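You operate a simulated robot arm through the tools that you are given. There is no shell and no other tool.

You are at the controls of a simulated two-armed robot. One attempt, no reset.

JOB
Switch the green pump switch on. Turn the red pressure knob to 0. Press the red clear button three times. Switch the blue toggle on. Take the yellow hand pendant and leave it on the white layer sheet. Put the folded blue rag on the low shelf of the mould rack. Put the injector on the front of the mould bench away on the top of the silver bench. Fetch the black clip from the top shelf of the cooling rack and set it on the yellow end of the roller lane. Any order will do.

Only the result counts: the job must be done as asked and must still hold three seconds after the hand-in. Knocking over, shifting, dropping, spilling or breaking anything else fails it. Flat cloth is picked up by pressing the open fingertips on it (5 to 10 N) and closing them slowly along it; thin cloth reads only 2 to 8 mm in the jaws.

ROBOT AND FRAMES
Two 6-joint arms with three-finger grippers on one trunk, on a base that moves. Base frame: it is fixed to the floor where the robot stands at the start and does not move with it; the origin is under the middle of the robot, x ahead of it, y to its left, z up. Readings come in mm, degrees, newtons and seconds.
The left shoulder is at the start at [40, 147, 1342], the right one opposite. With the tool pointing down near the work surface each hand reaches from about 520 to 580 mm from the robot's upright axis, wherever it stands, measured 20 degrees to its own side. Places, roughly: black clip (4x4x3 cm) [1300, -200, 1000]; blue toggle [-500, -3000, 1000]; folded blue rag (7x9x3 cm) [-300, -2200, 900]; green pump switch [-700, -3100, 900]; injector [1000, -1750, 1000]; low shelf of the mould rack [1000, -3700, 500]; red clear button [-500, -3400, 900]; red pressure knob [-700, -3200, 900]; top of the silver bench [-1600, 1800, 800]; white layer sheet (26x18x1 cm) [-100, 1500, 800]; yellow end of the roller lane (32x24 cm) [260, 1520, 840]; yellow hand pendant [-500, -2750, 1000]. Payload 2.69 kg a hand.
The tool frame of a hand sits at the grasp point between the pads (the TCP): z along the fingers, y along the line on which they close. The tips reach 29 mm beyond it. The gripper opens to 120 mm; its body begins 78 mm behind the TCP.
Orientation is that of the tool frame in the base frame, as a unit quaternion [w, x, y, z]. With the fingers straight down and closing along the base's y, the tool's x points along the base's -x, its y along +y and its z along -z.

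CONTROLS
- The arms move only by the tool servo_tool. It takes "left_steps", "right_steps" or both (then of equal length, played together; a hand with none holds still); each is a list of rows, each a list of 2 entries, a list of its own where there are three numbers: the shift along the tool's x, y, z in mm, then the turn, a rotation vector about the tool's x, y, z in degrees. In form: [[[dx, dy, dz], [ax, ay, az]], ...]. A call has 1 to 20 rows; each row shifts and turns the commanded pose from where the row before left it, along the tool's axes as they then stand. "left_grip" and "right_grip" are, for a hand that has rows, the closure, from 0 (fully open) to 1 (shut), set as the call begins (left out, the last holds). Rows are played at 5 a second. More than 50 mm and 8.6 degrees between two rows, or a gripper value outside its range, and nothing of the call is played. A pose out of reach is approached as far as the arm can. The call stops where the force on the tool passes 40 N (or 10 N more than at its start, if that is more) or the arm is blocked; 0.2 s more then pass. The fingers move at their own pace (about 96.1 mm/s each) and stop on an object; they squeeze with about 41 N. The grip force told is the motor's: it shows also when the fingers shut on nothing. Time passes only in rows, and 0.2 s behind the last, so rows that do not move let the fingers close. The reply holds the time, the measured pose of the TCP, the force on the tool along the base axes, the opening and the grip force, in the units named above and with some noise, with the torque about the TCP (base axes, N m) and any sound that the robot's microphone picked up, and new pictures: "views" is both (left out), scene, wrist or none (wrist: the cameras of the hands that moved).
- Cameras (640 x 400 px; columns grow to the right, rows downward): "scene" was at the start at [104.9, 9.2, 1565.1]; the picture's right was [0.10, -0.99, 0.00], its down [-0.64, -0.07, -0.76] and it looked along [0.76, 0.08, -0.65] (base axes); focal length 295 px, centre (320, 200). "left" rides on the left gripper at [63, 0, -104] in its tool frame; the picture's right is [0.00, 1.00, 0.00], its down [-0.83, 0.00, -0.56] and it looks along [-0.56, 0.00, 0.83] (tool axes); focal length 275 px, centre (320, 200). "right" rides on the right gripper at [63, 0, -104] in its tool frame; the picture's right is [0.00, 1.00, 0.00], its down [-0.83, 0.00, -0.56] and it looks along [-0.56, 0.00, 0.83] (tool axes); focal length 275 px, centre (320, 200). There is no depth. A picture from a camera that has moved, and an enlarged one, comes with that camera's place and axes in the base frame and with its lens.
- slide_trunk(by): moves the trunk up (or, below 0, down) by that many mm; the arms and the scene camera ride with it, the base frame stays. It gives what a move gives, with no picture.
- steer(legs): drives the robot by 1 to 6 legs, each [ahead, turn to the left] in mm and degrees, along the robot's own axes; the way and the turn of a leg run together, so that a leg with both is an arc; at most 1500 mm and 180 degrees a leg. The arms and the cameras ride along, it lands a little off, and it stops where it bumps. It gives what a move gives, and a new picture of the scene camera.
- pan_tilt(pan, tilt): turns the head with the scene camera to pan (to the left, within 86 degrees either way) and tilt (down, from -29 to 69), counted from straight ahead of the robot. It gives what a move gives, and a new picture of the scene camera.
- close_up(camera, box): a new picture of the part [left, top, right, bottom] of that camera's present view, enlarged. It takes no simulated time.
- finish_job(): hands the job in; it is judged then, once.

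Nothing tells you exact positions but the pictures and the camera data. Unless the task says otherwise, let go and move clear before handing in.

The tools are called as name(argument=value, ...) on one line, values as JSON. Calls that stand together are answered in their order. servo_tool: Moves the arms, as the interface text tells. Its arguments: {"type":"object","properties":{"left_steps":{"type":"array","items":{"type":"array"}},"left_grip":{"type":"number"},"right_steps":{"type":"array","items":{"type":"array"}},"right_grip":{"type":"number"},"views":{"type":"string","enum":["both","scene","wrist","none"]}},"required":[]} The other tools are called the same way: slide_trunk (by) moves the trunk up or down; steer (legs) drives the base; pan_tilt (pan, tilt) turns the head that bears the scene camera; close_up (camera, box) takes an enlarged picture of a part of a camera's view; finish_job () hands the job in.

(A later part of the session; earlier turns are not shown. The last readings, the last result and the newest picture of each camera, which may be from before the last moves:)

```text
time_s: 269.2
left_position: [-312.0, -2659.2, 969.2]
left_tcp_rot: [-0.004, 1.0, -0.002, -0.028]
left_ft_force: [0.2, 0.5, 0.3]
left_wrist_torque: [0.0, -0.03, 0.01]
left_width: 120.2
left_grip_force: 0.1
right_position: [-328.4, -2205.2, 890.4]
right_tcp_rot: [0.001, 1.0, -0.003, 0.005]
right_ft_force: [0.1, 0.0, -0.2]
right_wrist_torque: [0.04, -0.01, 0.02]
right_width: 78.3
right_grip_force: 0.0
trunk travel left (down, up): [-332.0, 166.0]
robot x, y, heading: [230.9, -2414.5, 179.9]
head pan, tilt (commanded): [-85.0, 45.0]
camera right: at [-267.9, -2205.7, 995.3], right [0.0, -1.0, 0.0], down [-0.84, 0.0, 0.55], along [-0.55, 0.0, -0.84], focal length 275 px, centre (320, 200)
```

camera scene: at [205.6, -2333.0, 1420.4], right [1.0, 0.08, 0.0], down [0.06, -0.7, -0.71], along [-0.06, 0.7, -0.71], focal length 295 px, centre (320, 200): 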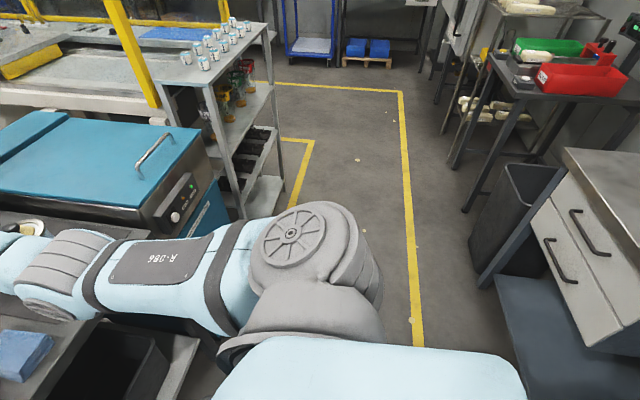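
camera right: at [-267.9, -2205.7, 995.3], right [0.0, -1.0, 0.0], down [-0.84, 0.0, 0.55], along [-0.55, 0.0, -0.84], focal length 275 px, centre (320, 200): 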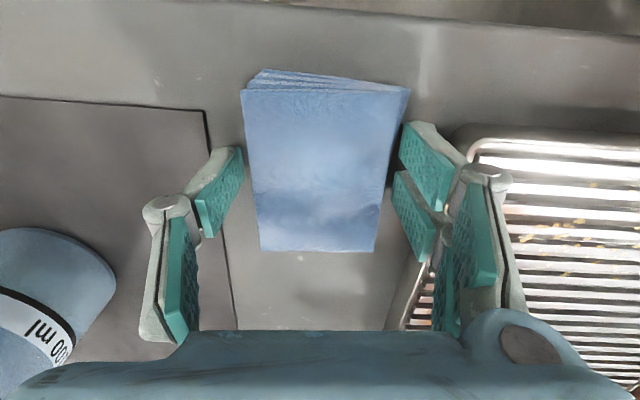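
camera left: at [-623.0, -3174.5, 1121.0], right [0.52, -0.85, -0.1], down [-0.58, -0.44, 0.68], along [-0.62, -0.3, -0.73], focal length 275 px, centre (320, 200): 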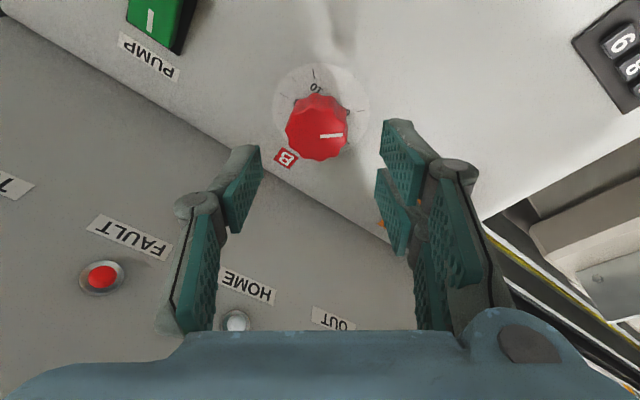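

servo_tool(right_steps=[[[0, 0, 2.5], [0, 0, 0]], [[0, 0, 0], [0, 0, 0]]], views="none")

servo_tool(right_steps=[[[0, 0, 2.5], [0, 0, 0]], [[0, 0, 0], [0, 0, 0]]], views="none")

servo_tool(right_steps=[[[0, 0, 2.5], [0, 0, 0]], [[0, 0, 0], [0, 0, 0]]], views="none")

```text
time_s: 269.8
left_position: [-310.8, -2659.1, 969.6]
left_tcp_rot: [-0.005, 1.0, -0.001, -0.028]
left_ft_force: [-0.6, 0.0, -0.1]
left_wrist_torque: [-0.02, 0.0, -0.01]
left_width: 120.2
left_grip_force: 0.0
right_position: [-328.8, -2204.7, 886.8]
right_tcp_rot: [0.001, 1.0, -0.002, 0.005]
right_ft_force: [-0.4, -0.1, -0.4]
right_wrist_torque: [0.03, 0.02, -0.01]
right_width: 77.8
right_grip_force: 0.0
trunk travel left (down, up): [-332.0, 166.0]
robot x, y, heading: [233.3, -2413.8, 179.8]
head pan, tilt (commanded): [-85.0, 45.0]
```

```text
time_s: 270.4
left_position: [-309.8, -2659.4, 969.6]
left_tcp_rot: [-0.003, 1.0, -0.001, -0.028]
left_ft_force: [0.2, -0.3, 0.2]
left_wrist_torque: [0.01, -0.02, -0.01]
left_width: 119.9
left_grip_force: 0.0
right_position: [-328.1, -2204.7, 884.8]
right_tcp_rot: [0.0, 1.0, -0.002, 0.006]
right_ft_force: [-0.8, 1.0, 0.4]
right_wrist_torque: [0.01, 0.03, -0.04]
right_width: 78.1
right_grip_force: 0.2
trunk travel left (down, up): [-332.0, 166.0]
robot x, y, heading: [230.6, -2414.5, 180.0]
head pan, tilt (commanded): [-85.0, 45.0]
```

```text
time_s: 271.0
left_position: [-309.3, -2658.8, 970.2]
left_tcp_rot: [-0.003, 1.0, -0.001, -0.029]
left_ft_force: [-0.5, -1.1, 0.2]
left_wrist_torque: [-0.02, -0.01, -0.01]
left_width: 120.0
left_grip_force: 0.2
right_position: [-328.3, -2204.8, 884.6]
right_tcp_rot: [0.001, 1.0, -0.003, 0.004]
right_ft_force: [-1.4, 1.4, 13.5]
right_wrist_torque: [0.27, 0.19, 0.03]
right_width: 78.8
right_grip_force: 6.1
trunk travel left (down, up): [-332.0, 166.0]
robot x, y, heading: [232.9, -2417.4, 179.9]
head pan, tilt (commanded): [-85.0, 45.0]
```

The tips touch the bench; I raise 3 mm and close on the rag.

servo_tool(right_steps=[[[0, 0, -4], [0, 0, 0]], [[0, 0, 0], [0, 0, 0]]], right_grip=0.45, views="none")

servo_tool(right_steps=[[[0, 0, 0], [0, 0, 0]], [[0, 0, 0], [0, 0, 0]]], right_grip=0.55, views="none")

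servo_tool(right_steps=[[[0, 0, 0], [0, 0, 0]], [[0, 0, 0], [0, 0, 0]], [[0, 0, 0], [0, 0, 0]], [[0, 0, 0], [0, 0, 0]]], right_grip=1, views="wrist")

```text
time_s: 271.6
left_position: [-310.1, -2658.2, 969.4]
left_tcp_rot: [-0.003, 1.0, -0.002, -0.027]
left_ft_force: [0.1, -0.2, -0.1]
left_wrist_torque: [0.05, 0.01, 0.0]
left_width: 119.9
left_grip_force: 0.1
right_position: [-327.8, -2205.0, 885.6]
right_tcp_rot: [0.001, 1.0, -0.002, 0.006]
right_ft_force: [0.0, 0.1, -1.3]
right_wrist_torque: [-0.01, -0.01, 0.0]
right_width: 66.1
right_grip_force: 0.3
trunk travel left (down, up): [-332.0, 166.0]
robot x, y, heading: [233.6, -2412.5, 180.0]
head pan, tilt (commanded): [-85.0, 45.0]
```

```text
time_s: 272.2
left_position: [-310.2, -2658.4, 970.0]
left_tcp_rot: [-0.003, 1.0, -0.001, -0.028]
left_ft_force: [-0.5, 0.2, 0.6]
left_wrist_torque: [-0.01, 0.02, 0.01]
left_width: 119.9
left_grip_force: 0.1
right_position: [-327.3, -2204.7, 887.2]
right_tcp_rot: [0.0, 1.0, -0.003, 0.006]
right_ft_force: [-0.8, 0.5, -0.4]
right_wrist_torque: [0.0, -0.04, -0.02]
right_width: 63.4
right_grip_force: 40.9
trunk travel left (down, up): [-332.0, 166.0]
robot x, y, heading: [228.5, -2411.0, 179.8]
head pan, tilt (commanded): [-85.0, 45.0]
```

```text
time_s: 273.2
left_position: [-311.4, -2659.4, 970.7]
left_tcp_rot: [-0.003, 1.0, -0.001, -0.028]
left_ft_force: [-0.2, 0.2, -0.3]
left_wrist_torque: [0.03, 0.04, -0.02]
left_width: 120.0
left_grip_force: 0.1
right_position: [-328.5, -2204.6, 886.8]
right_tcp_rot: [0.001, 1.0, -0.002, 0.005]
right_ft_force: [0.1, 0.7, 0.8]
right_wrist_torque: [0.0, 0.0, -0.01]
right_width: 63.0
right_grip_force: 41.0
trunk travel left (down, up): [-332.0, 166.0]
robot x, y, heading: [232.0, -2414.2, 179.7]
head pan, tilt (commanded): [-85.0, 45.0]
camera right: at [-267.4, -2205.9, 991.8], right [0.0, -1.0, 0.0], down [-0.84, 0.0, 0.55], along [-0.55, 0.0, -0.84], focal length 275 px, centre (320, 200)
```

right: 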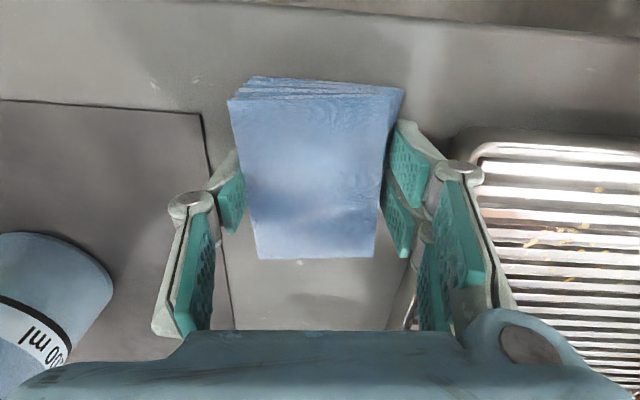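

The rag is gripped firmly (63 mm, 41 N). I lift it.

servo_tool(right_steps=[[[0, 0, -10], [0, 0, 0]], [[0, 0, -15], [0, 0, 0]], [[0, 0, -15], [0, 0, 0]], [[0, 0, 0], [0, 0, 0]]], views="wrist")

slide_trunk(by=120)

pan_tilt(pan=0, tilt=45)

```text
time_s: 274.2
left_position: [-309.6, -2659.0, 970.3]
left_tcp_rot: [-0.004, 1.0, -0.001, -0.028]
left_ft_force: [-0.5, 0.1, -0.7]
left_wrist_torque: [-0.01, -0.02, 0.01]
left_width: 120.0
left_grip_force: 0.1
right_position: [-328.7, -2204.0, 927.5]
right_tcp_rot: [0.001, 1.0, -0.003, 0.005]
right_ft_force: [0.1, 0.4, -0.3]
right_wrist_torque: [-0.01, -0.01, 0.02]
right_width: 62.9
right_grip_force: 40.8
trunk travel left (down, up): [-332.0, 166.0]
robot x, y, heading: [231.4, -2414.6, 179.7]
head pan, tilt (commanded): [-85.0, 45.0]
camera right: at [-267.8, -2205.3, 1032.0], right [0.0, -1.0, 0.0], down [-0.84, 0.0, 0.55], along [-0.55, 0.0, -0.84], focal length 275 px, centre (320, 200)
```

right: 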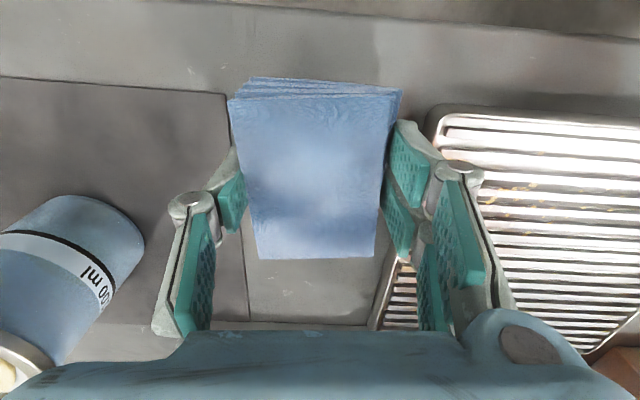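

```text
time_s: 275.7
left_position: [-311.6, -2659.4, 1090.3]
left_tcp_rot: [-0.004, 1.0, -0.002, -0.028]
left_ft_force: [0.8, 0.1, -0.7]
left_wrist_torque: [-0.01, -0.02, 0.01]
left_width: 120.0
left_grip_force: 0.1
right_position: [-329.1, -2204.1, 1048.1]
right_tcp_rot: [0.002, 1.0, -0.003, 0.005]
right_ft_force: [0.3, 0.2, -0.8]
right_wrist_torque: [-0.02, 0.01, -0.01]
right_width: 62.9
right_grip_force: 41.1
trunk travel left (down, up): [-452.0, 46.0]
robot x, y, heading: [232.3, -2416.0, 179.8]
head pan, tilt (commanded): [-85.0, 45.0]
```

```text
time_s: 277.3
left_position: [-310.4, -2659.2, 1090.4]
left_tcp_rot: [-0.004, 1.0, -0.001, -0.028]
left_ft_force: [-0.5, -0.5, -0.6]
left_wrist_torque: [0.02, -0.03, 0.01]
left_width: 120.0
left_grip_force: 0.1
right_position: [-330.3, -2204.0, 1047.3]
right_tcp_rot: [0.0, 1.0, -0.003, 0.005]
right_ft_force: [-0.5, 0.0, -0.5]
right_wrist_torque: [-0.02, 0.0, 0.06]
right_width: 62.8
right_grip_force: 40.6
trunk travel left (down, up): [-452.0, 46.0]
robot x, y, heading: [228.6, -2416.9, 179.8]
head pan, tilt (commanded): [0.0, 45.0]
camera scene: at [131.0, -2413.7, 1541.5], right [0.0, 1.0, 0.0], down [0.71, 0.0, -0.71], along [-0.71, 0.0, -0.71], focal length 295 px, centre (320, 200)
```

scene: 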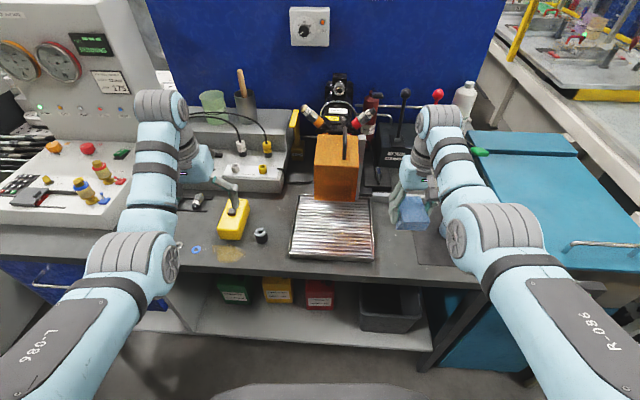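

Rag secured. Now the pendant with the left hand: I advance in two small legs, watching for any block.

steer(legs=[[60, 0]])

close_up(camera="left", box=[0, 0, 640, 400])

```text
time_s: 278.3
left_position: [-372.2, -2659.4, 1093.6]
left_tcp_rot: [-0.003, 0.999, -0.001, -0.047]
left_ft_force: [-1.3, -0.9, -3.5]
left_wrist_torque: [0.06, -0.11, 0.01]
left_width: 120.3
left_grip_force: 0.0
right_position: [-387.0, -2202.8, 1049.5]
right_tcp_rot: [0.001, 1.0, -0.003, 0.005]
right_ft_force: [-2.4, -0.4, -4.2]
right_wrist_torque: [-0.01, -0.1, 0.0]
right_width: 63.0
right_grip_force: 41.2
trunk travel left (down, up): [-452.0, 46.0]
robot x, y, heading: [173.5, -2417.0, 179.6]
head pan, tilt (commanded): [0.0, 45.0]
camera scene: at [67.8, -2413.6, 1541.1], right [0.0, 1.0, 0.0], down [0.71, 0.0, -0.71], along [-0.71, 0.0, -0.71], focal length 295 px, centre (320, 200)
```

scene: 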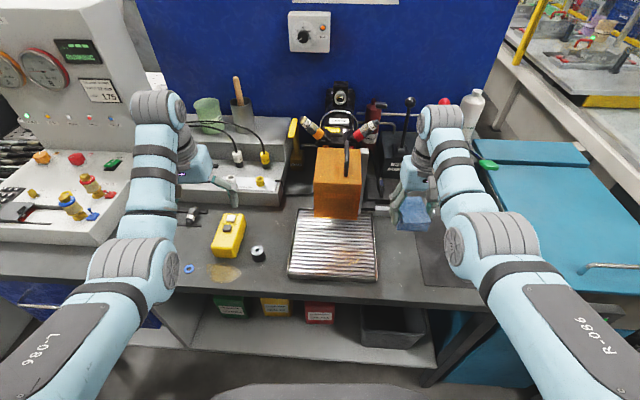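

```text
1.00 times, centred on (320, 200) of left (not enlarged: the box is as wide or as high as the picture)
camera zoom: at [-299.6, -2661.0, 1192.5], right [-0.01, -1.0, -0.01], down [-0.77, 0.0, 0.63], along [-0.63, 0.01, -0.77], focal length 275 px, centre (320, 200)
```

zoom: 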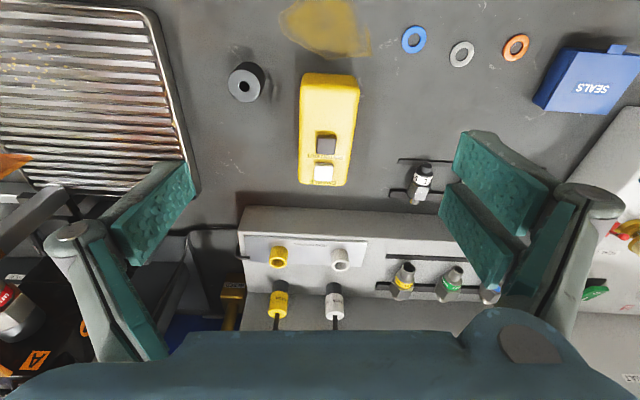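

No block this time (just a little sway at stopping). I advance another 55 mm, straighten the left tool, and lower the trunk toward the pendant.

steer(legs=[[55, 0]])

servo_tool(left_steps=[[[0, 0, 0], [0, 3.2, 0]], [[0, 0, 0], [0, 0, 0]], [[0, 0, 0], [0, 0, 0]]], left_grip=0.3, views="wrist")

```text
time_s: 279.6
left_position: [-408.0, -2661.8, 1113.4]
left_tcp_rot: [-0.001, 0.989, 0.0, -0.148]
left_ft_force: [-0.2, -0.4, 0.4]
left_wrist_torque: [0.0, 0.01, -0.02]
left_width: 119.9
left_grip_force: 0.1
right_position: [-377.4, -2204.5, 1039.7]
right_tcp_rot: [0.002, 0.999, -0.002, 0.041]
right_ft_force: [0.2, -0.4, -1.2]
right_wrist_torque: [-0.02, 0.06, -0.02]
right_width: 62.9
right_grip_force: 40.4
trunk travel left (down, up): [-452.0, 46.0]
robot x, y, heading: [118.2, -2415.0, 179.9]
head pan, tilt (commanded): [0.0, 45.0]
stopped in leg 1: the robot was blocked; the commanded pose is now the measured one
camera scene: at [37.1, -2413.4, 1543.0], right [0.0, 1.0, 0.0], down [0.7, 0.0, -0.72], along [-0.72, 0.0, -0.7], focal length 295 px, centre (320, 200)
```

scene: 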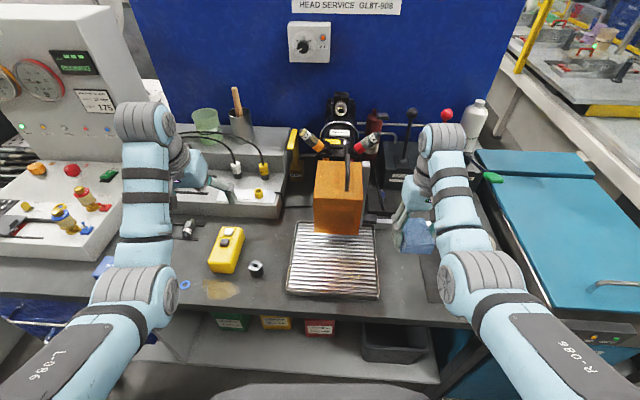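

```text
time_s: 280.4
left_position: [-435.8, -2662.6, 1094.3]
left_tcp_rot: [-0.002, 0.995, 0.002, -0.102]
left_ft_force: [0.6, 0.5, -0.4]
left_wrist_torque: [0.01, -0.02, 0.02]
left_width: 84.2
left_grip_force: 0.1
left hand out of reach, approached as far as the arm can: row 1
right_position: [-392.1, -2203.5, 1031.9]
right_tcp_rot: [0.0, 0.999, -0.003, 0.054]
right_ft_force: [-0.3, 0.2, -0.5]
right_wrist_torque: [0.01, -0.03, -0.02]
right_width: 62.9
right_grip_force: 41.1
trunk travel left (down, up): [-452.0, 46.0]
robot x, y, heading: [116.0, -2411.1, 179.7]
head pan, tilt (commanded): [0.0, 45.0]
camera left: at [-352.9, -2663.6, 1185.7], right [0.0, -1.0, 0.0], down [-0.7, 0.0, 0.71], along [-0.71, 0.0, -0.7], focal length 275 px, centre (320, 200)
```

left: 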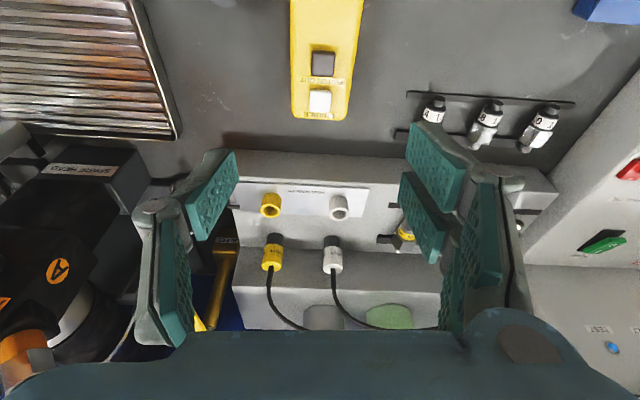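

The base reported a block again and both hands were displaced. I check the right wrist view and the scene carefully before anything else.

close_up(camera="right", box=[0, 0, 640, 400])

close_up(camera="scene", box=[270, 60, 520, 310])

close_up(camera="scene", box=[80, 80, 330, 300])

pan_tilt(pan=0, tilt=69)

```text
1.00 times, centred on (320, 200) of right (not enlarged: the box is as wide or as high as the picture)
camera zoom: at [-341.1, -2205.3, 1142.5], right [0.0, -1.0, 0.0], down [-0.89, 0.0, 0.46], along [-0.46, 0.0, -0.89], focal length 275 px, centre (320, 200)
```

zoom: 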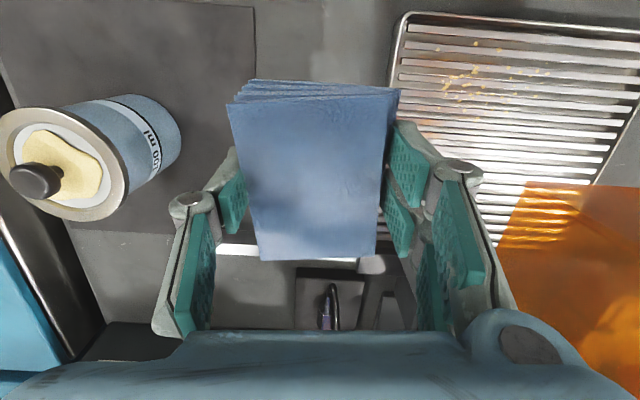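

```text
1.60 times, centred on (395, 185) of scene
camera zoom: at [15.6, -2413.4, 1541.6], right [0.0, 1.0, 0.0], down [0.71, 0.0, -0.71], along [-0.71, 0.0, -0.71], focal length 472 px, centre (200, 224)
```

zoom: 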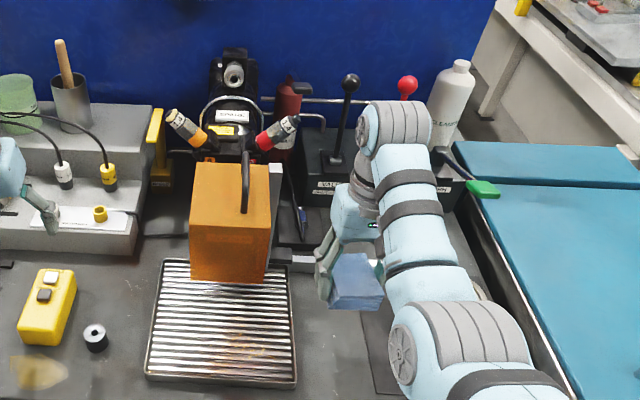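

```text
1.82 times, centred on (205, 190) of scene
camera zoom: at [15.6, -2413.4, 1541.6], right [0.0, 1.0, 0.0], down [0.71, 0.0, -0.71], along [-0.71, 0.0, -0.71], focal length 536 px, centre (529, 218)
```

zoom: 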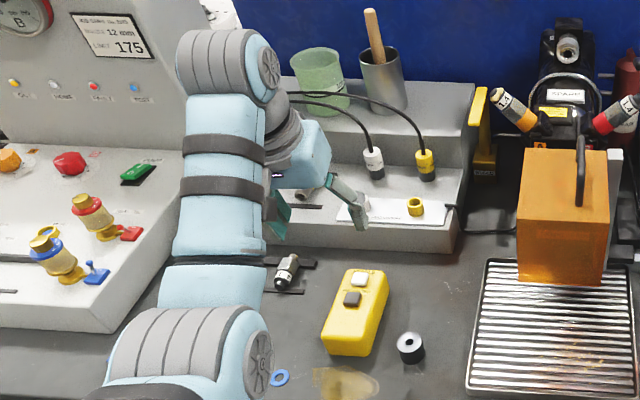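

```text
time_s: 281.3
left_position: [-436.5, -2663.2, 1095.4]
left_tcp_rot: [-0.002, 0.995, 0.001, -0.102]
left_ft_force: [-0.1, 0.1, 0.3]
left_wrist_torque: [0.0, 0.01, 0.0]
left_width: 84.0
left_grip_force: 0.1
right_position: [-392.9, -2203.1, 1031.3]
right_tcp_rot: [0.002, 0.998, -0.003, 0.055]
right_ft_force: [-0.4, -0.4, 0.7]
right_wrist_torque: [0.01, -0.05, -0.01]
right_width: 62.8
right_grip_force: 41.1
trunk travel left (down, up): [-452.0, 46.0]
robot x, y, heading: [113.7, -2415.0, 179.9]
head pan, tilt (commanded): [0.0, 68.8]
camera scene: at [39.0, -2413.5, 1512.6], right [0.0, 1.0, 0.0], down [0.93, 0.0, -0.36], along [-0.36, 0.0, -0.93], focal length 295 px, centre (320, 200)
```

scene: 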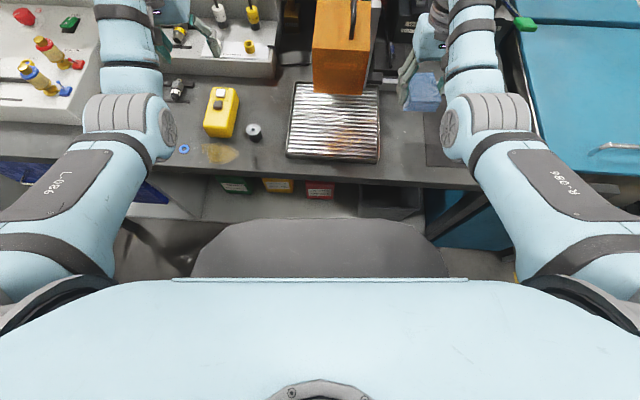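

Nothing visible was touched or displaced; the "block" looks like arm sway from driving with both arms stretched. I'll avoid that from now on. I straighten the right hand and raise the rag clear, then reposition the left over the pendant.

servo_tool(right_steps=[[[0, 0, 0], [0, -6.2, 0]], [[-19, 0, -15], [0, 0, 0]], [[-19, 0, -15], [0, 0, 0]], [[0, 0, -20], [0, 0, 0]], [[0, 0, -20], [0, 0, 0]], [[0, 0, 0], [0, 0, 0]]], left_steps=[[[0, 0, 0], [0, 5, 0]], [[0, 0, 10], [0, 0, 0]], [[0, 0, 10], [0, 0, 0]], [[0, 0, 10], [0, 0, 0]], [[0, 0, 0], [0, 0, 0]], [[0, 0, 0], [0, 0, 0]]], views="both")

```text
time_s: 282.7
left_position: [-440.9, -2661.8, 1064.3]
left_tcp_rot: [-0.001, 0.998, 0.001, -0.059]
left_ft_force: [0.3, -0.5, -0.1]
left_wrist_torque: [0.01, -0.02, 0.03]
left_width: 83.8
left_grip_force: 0.0
right_position: [-439.4, -2204.7, 1096.1]
right_tcp_rot: [0.0, 1.0, -0.003, 0.003]
right_ft_force: [-0.3, -0.2, -0.6]
right_wrist_torque: [0.0, -0.03, 0.07]
right_width: 62.8
right_grip_force: 40.9
right hand out of reach, approached as far as the arm can: row 1
trunk travel left (down, up): [-452.0, 46.0]
robot x, y, heading: [117.8, -2416.3, 179.9]
head pan, tilt (commanded): [0.0, 68.8]
camera scene: at [40.0, -2413.5, 1512.6], right [0.0, 1.0, 0.0], down [0.93, 0.0, -0.36], along [-0.36, 0.0, -0.93], focal length 295 px, centre (320, 200)
camera right: at [-377.6, -2205.3, 1200.1], right [0.0, -1.0, 0.0], down [-0.83, 0.0, 0.55], along [-0.55, 0.0, -0.83], focal length 275 px, centre (320, 200)
camera left: at [-365.7, -2663.8, 1162.3], right [0.0, -1.0, 0.0], down [-0.76, 0.0, 0.65], along [-0.65, 0.0, -0.76], focal length 275 px, centre (320, 200)
```

scene: 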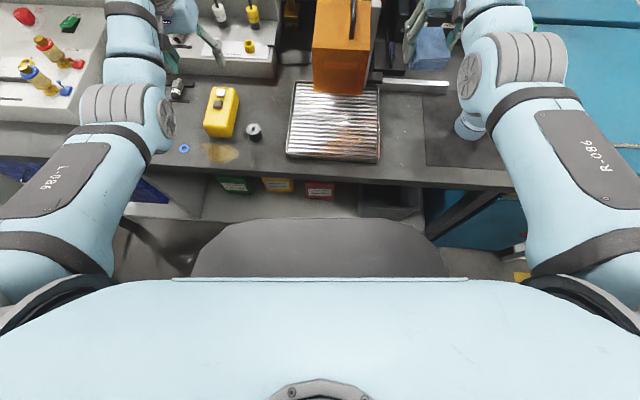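
right: 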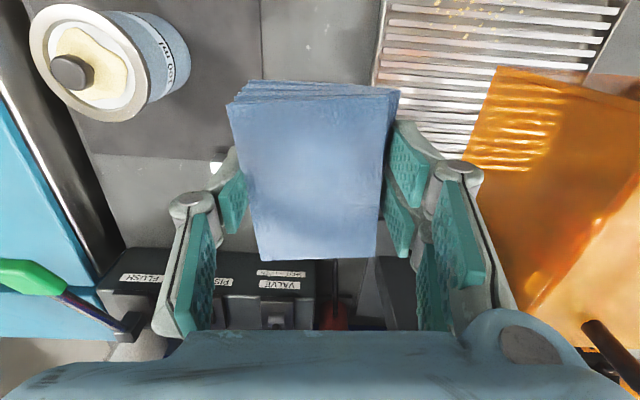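
left: 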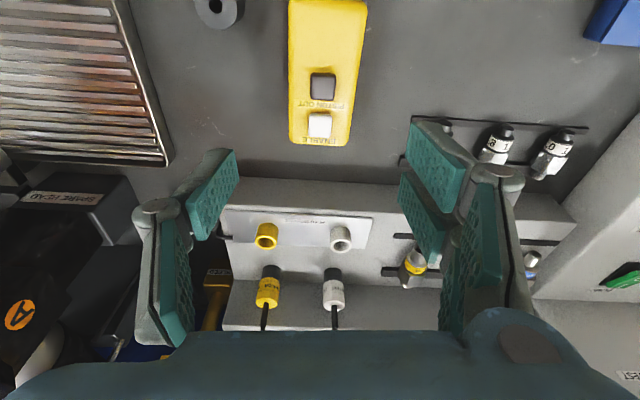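

The pendant is centred at (-457,-2667) and turned about 4°. I lower the trunk and align the left hand over it.

slide_trunk(by=-100)

servo_tool(left_steps=[[[-6, 3, 0], [0, 0, 4]], [[-5, 2, 0], [0, 0, 0]], [[0, 0, 0], [0, 0, 0]]], views="wrist")

close_up(camera="left", box=[160, 0, 480, 240])

```text
time_s: 284.1
left_position: [-440.6, -2662.1, 963.6]
left_tcp_rot: [-0.001, 0.998, 0.001, -0.058]
left_ft_force: [-0.5, 0.0, 0.9]
left_wrist_torque: [0.0, -0.03, 0.01]
left_width: 84.0
left_grip_force: 0.1
right_position: [-439.2, -2203.3, 995.6]
right_tcp_rot: [0.0, 1.0, -0.002, 0.003]
right_ft_force: [0.4, 0.0, -0.8]
right_wrist_torque: [-0.02, -0.01, 0.01]
right_width: 62.7
right_grip_force: 41.3
trunk travel left (down, up): [-352.0, 146.0]
robot x, y, heading: [113.3, -2412.7, 179.9]
head pan, tilt (commanded): [0.0, 68.8]
```

```text
time_s: 284.9
left_position: [-451.2, -2666.9, 964.5]
left_tcp_rot: [0.001, 0.998, -0.035, -0.059]
left_ft_force: [-0.3, 0.2, 0.4]
left_wrist_torque: [-0.02, -0.02, 0.01]
left_width: 83.8
left_grip_force: 0.2
right_position: [-440.0, -2204.7, 992.7]
right_tcp_rot: [0.001, 1.0, -0.002, 0.003]
right_ft_force: [-0.8, -1.2, -0.7]
right_wrist_torque: [0.0, 0.04, 0.03]
right_width: 62.8
right_grip_force: 40.9
trunk travel left (down, up): [-352.0, 146.0]
robot x, y, heading: [116.3, -2413.8, 179.5]
head pan, tilt (commanded): [0.0, 68.8]
camera left: at [-376.8, -2673.0, 1062.8], right [-0.07, -1.0, 0.01], down [-0.76, 0.06, 0.65], along [-0.65, 0.04, -0.76], focal length 275 px, centre (320, 200)
```

left: 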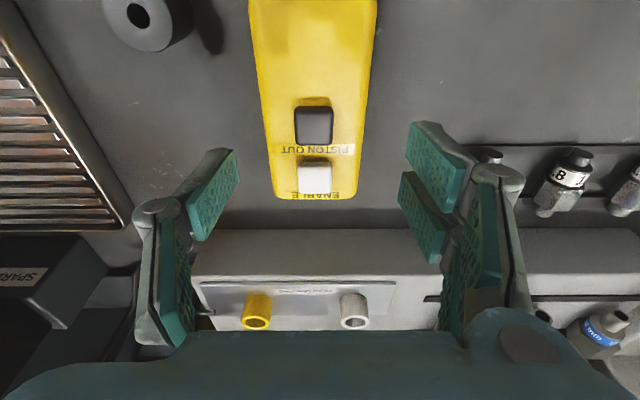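

```text
1.67 times, centred on (320, 120) of left
camera zoom: at [-376.8, -2673.0, 1062.8], right [-0.07, -1.0, 0.01], down [-0.76, 0.06, 0.65], along [-0.65, 0.04, -0.76], focal length 459 px, centre (320, 333)
```

zoom: 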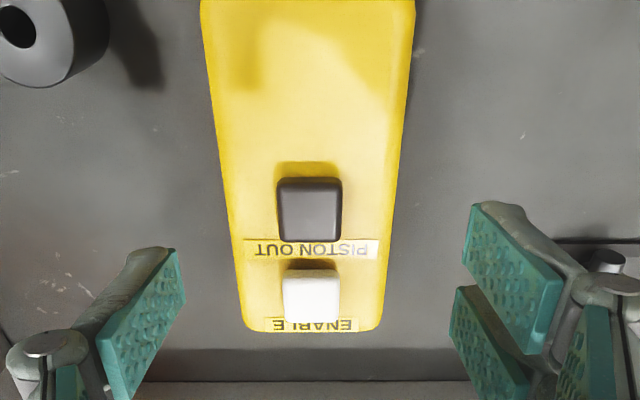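

servo_tool(left_steps=[[[1.76, 0, 14.9], [0, 0, 0]], [[1.76, 0, 14.9], [0, 0, 0]], [[1.76, 0, 14.9], [0, 0, 0]], [[1.2, 0, 10], [0, 0, 0]], [[0, 0, 0], [0, 0, 0]]], views="wrist")

servo_tool(left_steps=[[[0.6, 0, 5], [0, 0, 0]], [[0.6, 0, 5], [0, 0, 0]], [[0, 0, 0], [0, 0, 0]]], views="none")

```text
time_s: 286.1
left_position: [-452.0, -2667.0, 910.4]
left_tcp_rot: [0.001, 0.998, -0.035, -0.058]
left_ft_force: [0.3, 0.1, 0.2]
left_wrist_torque: [0.0, 0.02, -0.05]
left_width: 83.9
left_grip_force: 0.1
right_position: [-438.6, -2204.2, 994.1]
right_tcp_rot: [0.001, 1.0, -0.003, 0.004]
right_ft_force: [0.0, -0.1, -0.4]
right_wrist_torque: [-0.02, 0.01, 0.04]
right_width: 62.9
right_grip_force: 41.6
trunk travel left (down, up): [-352.0, 146.0]
robot x, y, heading: [116.8, -2418.3, 179.8]
head pan, tilt (commanded): [0.0, 68.8]
camera left: at [-376.4, -2673.3, 1007.6], right [-0.07, -1.0, 0.01], down [-0.76, 0.06, 0.65], along [-0.65, 0.04, -0.76], focal length 275 px, centre (320, 200)
```

left: 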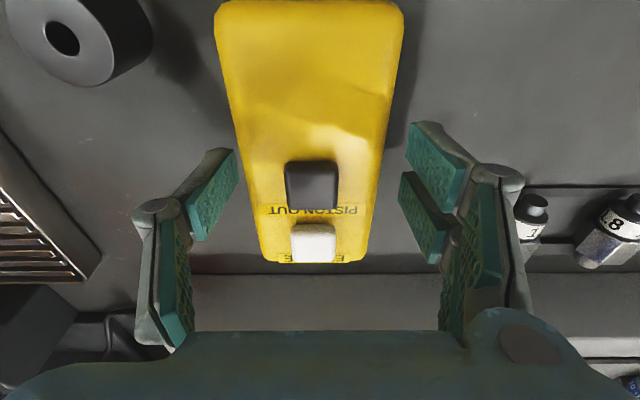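

```text
time_s: 286.9
left_position: [-451.1, -2666.2, 898.8]
left_tcp_rot: [0.0, 0.998, -0.035, -0.058]
left_ft_force: [1.0, -0.8, 0.1]
left_wrist_torque: [-0.03, -0.01, 0.0]
left_width: 84.2
left_grip_force: 0.1
right_position: [-438.5, -2204.2, 994.1]
right_tcp_rot: [0.0, 1.0, -0.002, 0.003]
right_ft_force: [0.2, -0.5, -0.7]
right_wrist_torque: [0.02, 0.0, 0.01]
right_width: 63.0
right_grip_force: 41.5
trunk travel left (down, up): [-352.0, 146.0]
robot x, y, heading: [117.5, -2414.8, 179.7]
head pan, tilt (commanded): [0.0, 68.8]
```

servo_tool(left_steps=[[[0.35, 0, 3], [0, 0, 0]], [[0.35, 0, 3], [0, 0, 0]], [[0, 0, 0], [0, 0, 0]]], views="none")

servo_tool(left_steps=[[[0, 0, 0], [0, 0, 0]], [[0, 0, 0], [0, 0, 0]], [[0, 0, 0], [0, 0, 0]], [[0, 0, 0], [0, 0, 0]]], left_grip=1, views="wrist")

```text
time_s: 287.6
left_position: [-451.6, -2668.8, 895.6]
left_tcp_rot: [0.001, 0.998, -0.034, -0.059]
left_ft_force: [1.3, 0.5, 0.7]
left_wrist_torque: [0.02, -0.02, -0.02]
left_width: 84.0
left_grip_force: 0.0
right_position: [-438.7, -2205.1, 994.0]
right_tcp_rot: [0.001, 1.0, -0.002, 0.003]
right_ft_force: [0.2, 0.2, 0.2]
right_wrist_torque: [0.01, -0.02, 0.04]
right_width: 62.8
right_grip_force: 41.0
trunk travel left (down, up): [-352.0, 146.0]
robot x, y, heading: [115.3, -2409.8, 179.8]
head pan, tilt (commanded): [0.0, 68.8]
```

```text
time_s: 288.6
left_position: [-450.6, -2668.8, 894.6]
left_tcp_rot: [0.001, 0.998, -0.034, -0.058]
left_ft_force: [-1.8, 0.0, 1.1]
left_wrist_torque: [0.17, -0.02, 0.02]
left_width: 61.6
left_grip_force: 41.2
right_position: [-439.0, -2203.9, 994.0]
right_tcp_rot: [0.001, 1.0, -0.002, 0.002]
right_ft_force: [0.0, 0.5, 0.5]
right_wrist_torque: [0.04, -0.03, -0.01]
right_width: 63.1
right_grip_force: 40.8
trunk travel left (down, up): [-352.0, 146.0]
robot x, y, heading: [112.9, -2417.8, 179.9]
head pan, tilt (commanded): [0.0, 68.8]
camera left: at [-376.4, -2673.4, 991.8], right [-0.07, -1.0, 0.01], down [-0.76, 0.06, 0.65], along [-0.65, 0.04, -0.76], focal length 275 px, centre (320, 200)
```

left: 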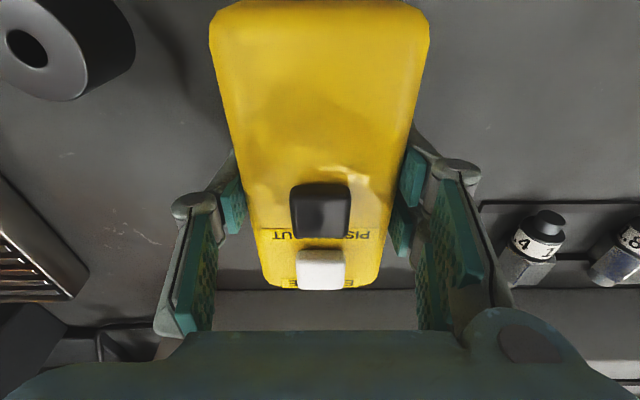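

The pendant is gripped (61.6 mm, 41 N). I lift gently.

servo_tool(left_steps=[[[-1.2, 0, -10], [0, 0, 0]], [[-1.8, 0, -15], [0, 0, 0]], [[-1.8, 0, -15], [0, 0, 0]], [[0, 0, 0], [0, 0, 0]]], views="wrist")

slide_trunk(by=130)

close_up(camera="scene", box=[0, 0, 640, 400])

```text
time_s: 289.6
left_position: [-450.8, -2666.7, 933.7]
left_tcp_rot: [0.001, 0.998, -0.035, -0.058]
left_ft_force: [-1.2, 0.3, -1.6]
left_wrist_torque: [-0.02, 0.0, 0.0]
left_width: 61.6
left_grip_force: 40.9
right_position: [-438.3, -2205.0, 992.7]
right_tcp_rot: [0.0, 1.0, -0.003, 0.003]
right_ft_force: [0.0, -0.2, -0.1]
right_wrist_torque: [-0.01, -0.01, -0.03]
right_width: 62.9
right_grip_force: 40.8
trunk travel left (down, up): [-352.0, 146.0]
robot x, y, heading: [116.9, -2413.2, 179.8]
head pan, tilt (commanded): [0.0, 68.8]
camera left: at [-377.0, -2673.6, 1031.7], right [-0.07, -1.0, 0.01], down [-0.76, 0.06, 0.65], along [-0.65, 0.04, -0.76], focal length 275 px, centre (320, 200)
```

left: 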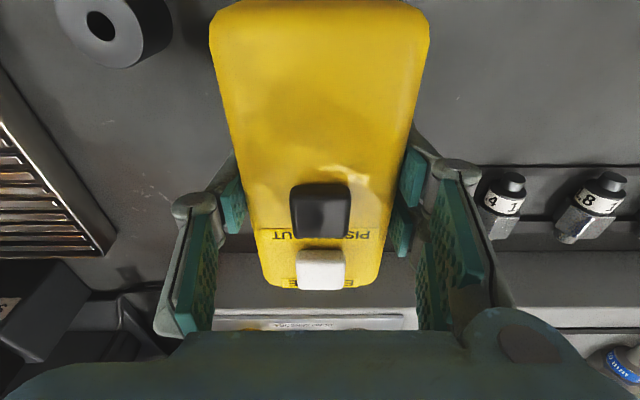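

```text
time_s: 291.2
left_position: [-451.3, -2667.8, 1064.8]
left_tcp_rot: [0.001, 0.998, -0.034, -0.058]
left_ft_force: [-0.8, 0.0, -2.1]
left_wrist_torque: [-0.02, 0.01, -0.01]
left_width: 61.7
left_grip_force: 41.3
right_position: [-439.2, -2204.6, 1124.8]
right_tcp_rot: [0.0, 1.0, -0.003, 0.004]
right_ft_force: [1.0, -0.1, -0.4]
right_wrist_torque: [0.02, -0.02, -0.01]
right_width: 63.0
right_grip_force: 41.3
trunk travel left (down, up): [-482.0, 16.0]
robot x, y, heading: [118.5, -2412.6, 180.0]
head pan, tilt (commanded): [0.0, 68.8]
```

```text
1.00 times, centred on (320, 200) of scene (not enlarged: the box is as wide or as high as the picture)
camera zoom: at [39.8, -2413.7, 1542.5], right [0.0, 1.0, 0.0], down [0.93, 0.0, -0.36], along [-0.36, 0.0, -0.93], focal length 295 px, centre (320, 200)
```

zoom: 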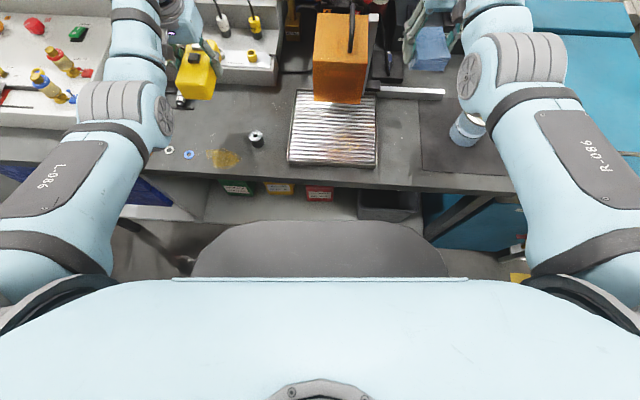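

Both items are held. I back straight away from the bench, then tuck both arms.

steer(legs=[[-250, 0]])

```text
time_s: 293.1
left_position: [-204.0, -2669.1, 1063.0]
left_tcp_rot: [0.001, 0.998, -0.034, -0.057]
left_ft_force: [-0.8, 0.3, -3.2]
left_wrist_torque: [-0.01, -0.04, -0.02]
left_width: 61.6
left_grip_force: 40.6
right_position: [-191.3, -2205.8, 1122.8]
right_tcp_rot: [0.0, 1.0, -0.002, 0.005]
right_ft_force: [0.0, 0.2, -0.8]
right_wrist_torque: [0.01, -0.07, -0.05]
right_width: 62.7
right_grip_force: 40.9
trunk travel left (down, up): [-482.0, 16.0]
robot x, y, heading: [366.8, -2415.4, 179.8]
head pan, tilt (commanded): [0.0, 68.8]
camera scene: at [284.7, -2414.5, 1541.9], right [0.0, 1.0, 0.0], down [0.93, 0.0, -0.36], along [-0.36, 0.0, -0.93], focal length 295 px, centre (320, 200)
```

scene: 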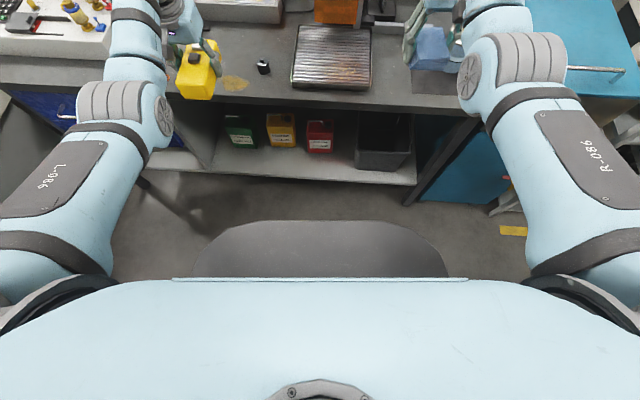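

servo_tool(left_steps=[[[0, 0, 0], [0, 6.5, 0]], [[13, 0, 10], [0, 0, -4]], [[20, 0, 10], [0, 0, 0]], [[20, 0, 28], [0, 0, 0]], [[20, 0, 28], [0, 0, 0]], [[20, 0, 28], [0, 0, 0]], [[25, 0, 25], [0, 0, 0]], [[25, 0, 25], [0, 0, 0]], [[25, 0, 25], [0, 0, 0]], [[30, 0, 20], [0, 0, 0]], [[30, 0, 20], [0, 0, 0]], [[30, 0, 20], [0, 0, 0]], [[20, 0, 10], [0, 0, 0]]], right_steps=[[[5, -5, 32], [0, 0, 0]], [[5, -5, 32], [0, 0, 0]], [[20, -5, 28], [0, 0, 0]], [[20, -5, 28], [0, 0, 0]], [[20, -5, 28], [0, 0, 0]], [[25, -5, 25], [0, 0, 0]], [[25, -5, 25], [0, 0, 0]], [[25, -5, 25], [0, 0, 0]], [[30, 0, 20], [0, 0, 0]], [[30, 0, 20], [0, 0, 0]], [[30, 0, 20], [0, 0, 0]], [[20, 0, 10], [0, 0, 0]], [[15, 0, 7], [0, 0, 0]]], views="scene")

```text
time_s: 295.9
left_position: [76.6, -2670.5, 815.4]
left_tcp_rot: [0.002, 1.0, 0.002, -0.003]
left_ft_force: [0.1, -0.2, -2.4]
left_wrist_torque: [0.0, 0.01, 0.0]
left_width: 61.4
left_grip_force: 40.9
right_position: [84.4, -2165.8, 827.3]
right_tcp_rot: [0.0, 1.0, -0.002, 0.004]
right_ft_force: [-1.2, 0.2, -0.4]
right_wrist_torque: [-0.02, -0.01, -0.02]
right_width: 62.8
right_grip_force: 40.7
trunk travel left (down, up): [-482.0, 16.0]
robot x, y, heading: [365.6, -2413.2, 179.4]
head pan, tilt (commanded): [0.0, 68.8]
camera scene: at [292.4, -2414.6, 1542.4], right [0.0, 1.0, 0.0], down [0.93, 0.0, -0.36], along [-0.36, 0.0, -0.93], focal length 295 px, centre (320, 200)
```

scene: 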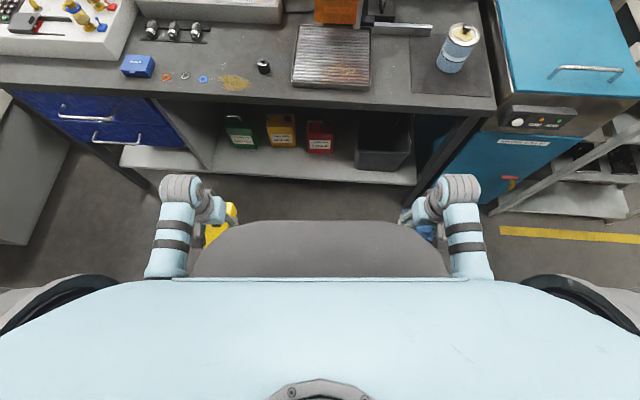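

Both arms are tucked with their loads. I drive south and look at the mould rack.

steer(legs=[[0, 90], [500, 0]])

pan_tilt(pan=40, tilt=35)

close_up(camera="scene", box=[200, 0, 440, 330])

```text
time_s: 302.6
left_position: [615.6, -3209.3, 816.2]
left_tcp_rot: [0.003, 0.709, 0.705, 0.0]
left_ft_force: [-0.4, -0.2, -2.2]
left_wrist_torque: [-0.01, -0.02, 0.02]
left_width: 61.7
left_grip_force: 41.2
right_position: [109.8, -3194.6, 827.9]
right_tcp_rot: [-0.001, 0.712, 0.702, 0.002]
right_ft_force: [-0.2, 0.7, -1.0]
right_wrist_torque: [-0.02, -0.02, -0.03]
right_width: 62.9
right_grip_force: 40.7
trunk travel left (down, up): [-482.0, 16.0]
robot x, y, heading: [362.2, -2914.3, -90.7]
head pan, tilt (commanded): [0.0, 68.8]
camera scene: at [361.0, -2989.7, 1542.4], right [-1.0, 0.01, 0.0], down [0.01, 0.93, -0.36], along [0.0, -0.36, -0.93], focal length 295 px, centre (320, 200)
```

scene: 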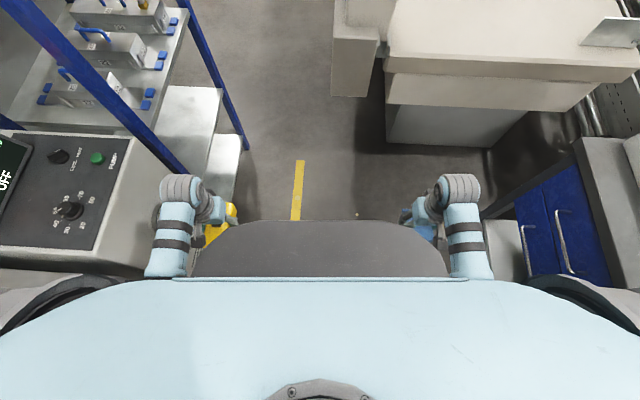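

```text
time_s: 303.7
left_position: [614.5, -3209.6, 815.7]
left_tcp_rot: [0.003, 0.71, 0.704, 0.0]
left_ft_force: [0.1, -0.1, -2.6]
left_wrist_torque: [-0.01, 0.0, 0.0]
left_width: 61.6
left_grip_force: 41.3
right_position: [111.0, -3196.8, 826.2]
right_tcp_rot: [-0.003, 0.712, 0.702, 0.002]
right_ft_force: [-0.1, 0.1, -0.5]
right_wrist_torque: [-0.02, 0.01, 0.02]
right_width: 63.0
right_grip_force: 41.2
trunk travel left (down, up): [-482.0, 16.0]
robot x, y, heading: [365.0, -2919.8, -90.5]
head pan, tilt (commanded): [40.0, 35.0]
camera scene: at [417.3, -3004.2, 1585.9], right [-0.77, -0.63, 0.0], down [-0.36, 0.44, -0.82], along [0.52, -0.63, -0.57], focal length 295 px, centre (320, 200)
```

scene: 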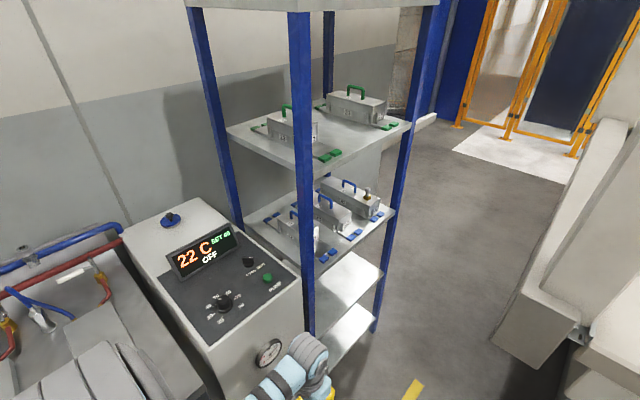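

```text
1.21 times, centred on (320, 165) of scene
camera zoom: at [417.3, -3004.2, 1585.9], right [-0.77, -0.63, 0.0], down [-0.36, 0.44, -0.82], along [0.52, -0.63, -0.57], focal length 358 px, centre (320, 242)
```

zoom: 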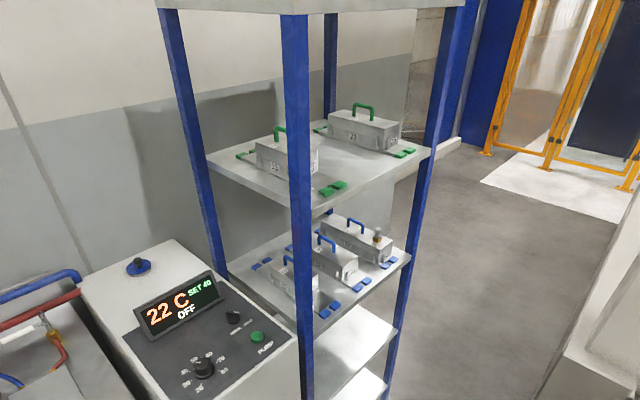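

The rack's low shelf (empty, z≈565) has its front edge near x≈800, y from -3432 to -3881. I reverse into a standoff at about (82,-3353) facing the rack.

steer(legs=[[0, 147.5], [-520, 0], [0, -57]])

pan_tilt(pan=-15, tilt=40)

```text
time_s: 315.4
left_position: [372.2, -3095.6, 814.5]
left_tcp_rot: [0.002, -0.005, 1.0, 0.003]
left_ft_force: [-0.9, 0.3, -3.3]
left_wrist_torque: [0.01, 0.01, 0.01]
left_width: 61.5
left_grip_force: 40.6
right_position: [369.6, -3600.5, 827.2]
right_tcp_rot: [-0.003, -0.003, 1.0, 0.0]
right_ft_force: [-0.6, -0.1, 0.1]
right_wrist_torque: [-0.03, 0.02, 0.01]
right_width: 62.9
right_grip_force: 41.5
trunk travel left (down, up): [-482.0, 16.0]
robot x, y, heading: [82.4, -3356.2, 0.5]
head pan, tilt (commanded): [40.0, 35.0]
camera scene: at [170.3, -3297.1, 1586.0], right [0.65, -0.76, 0.0], down [-0.44, -0.37, -0.82], along [0.62, 0.53, -0.57], focal length 295 px, centre (320, 200)
```

scene: 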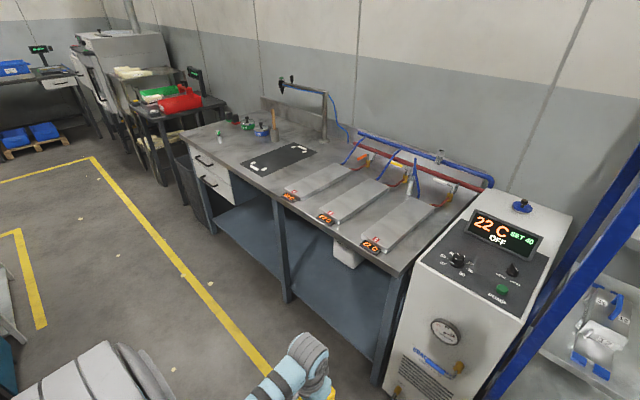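

```text
time_s: 316.6
left_position: [371.6, -3095.8, 815.9]
left_tcp_rot: [0.001, -0.006, 1.0, 0.002]
left_ft_force: [-0.3, -0.3, -3.3]
left_wrist_torque: [-0.02, -0.02, 0.02]
left_width: 61.6
left_grip_force: 40.8
right_position: [368.1, -3600.2, 827.9]
right_tcp_rot: [-0.004, -0.004, 1.0, 0.0]
right_ft_force: [0.1, 0.2, -0.3]
right_wrist_torque: [0.01, 0.01, -0.03]
right_width: 62.8
right_grip_force: 40.9
trunk travel left (down, up): [-482.0, 16.0]
robot x, y, heading: [79.3, -3354.4, 0.5]
head pan, tilt (commanded): [-15.0, 40.0]
camera scene: at [185.6, -3375.8, 1578.4], right [-0.25, -0.97, 0.0], down [-0.62, 0.16, -0.77], along [0.74, -0.19, -0.64], focal length 295 px, centre (320, 200)
```

scene: 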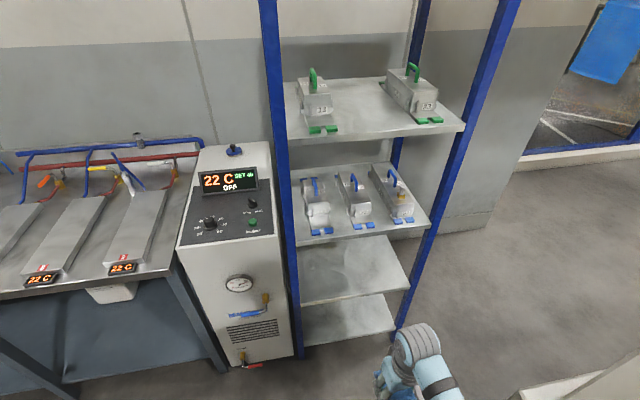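

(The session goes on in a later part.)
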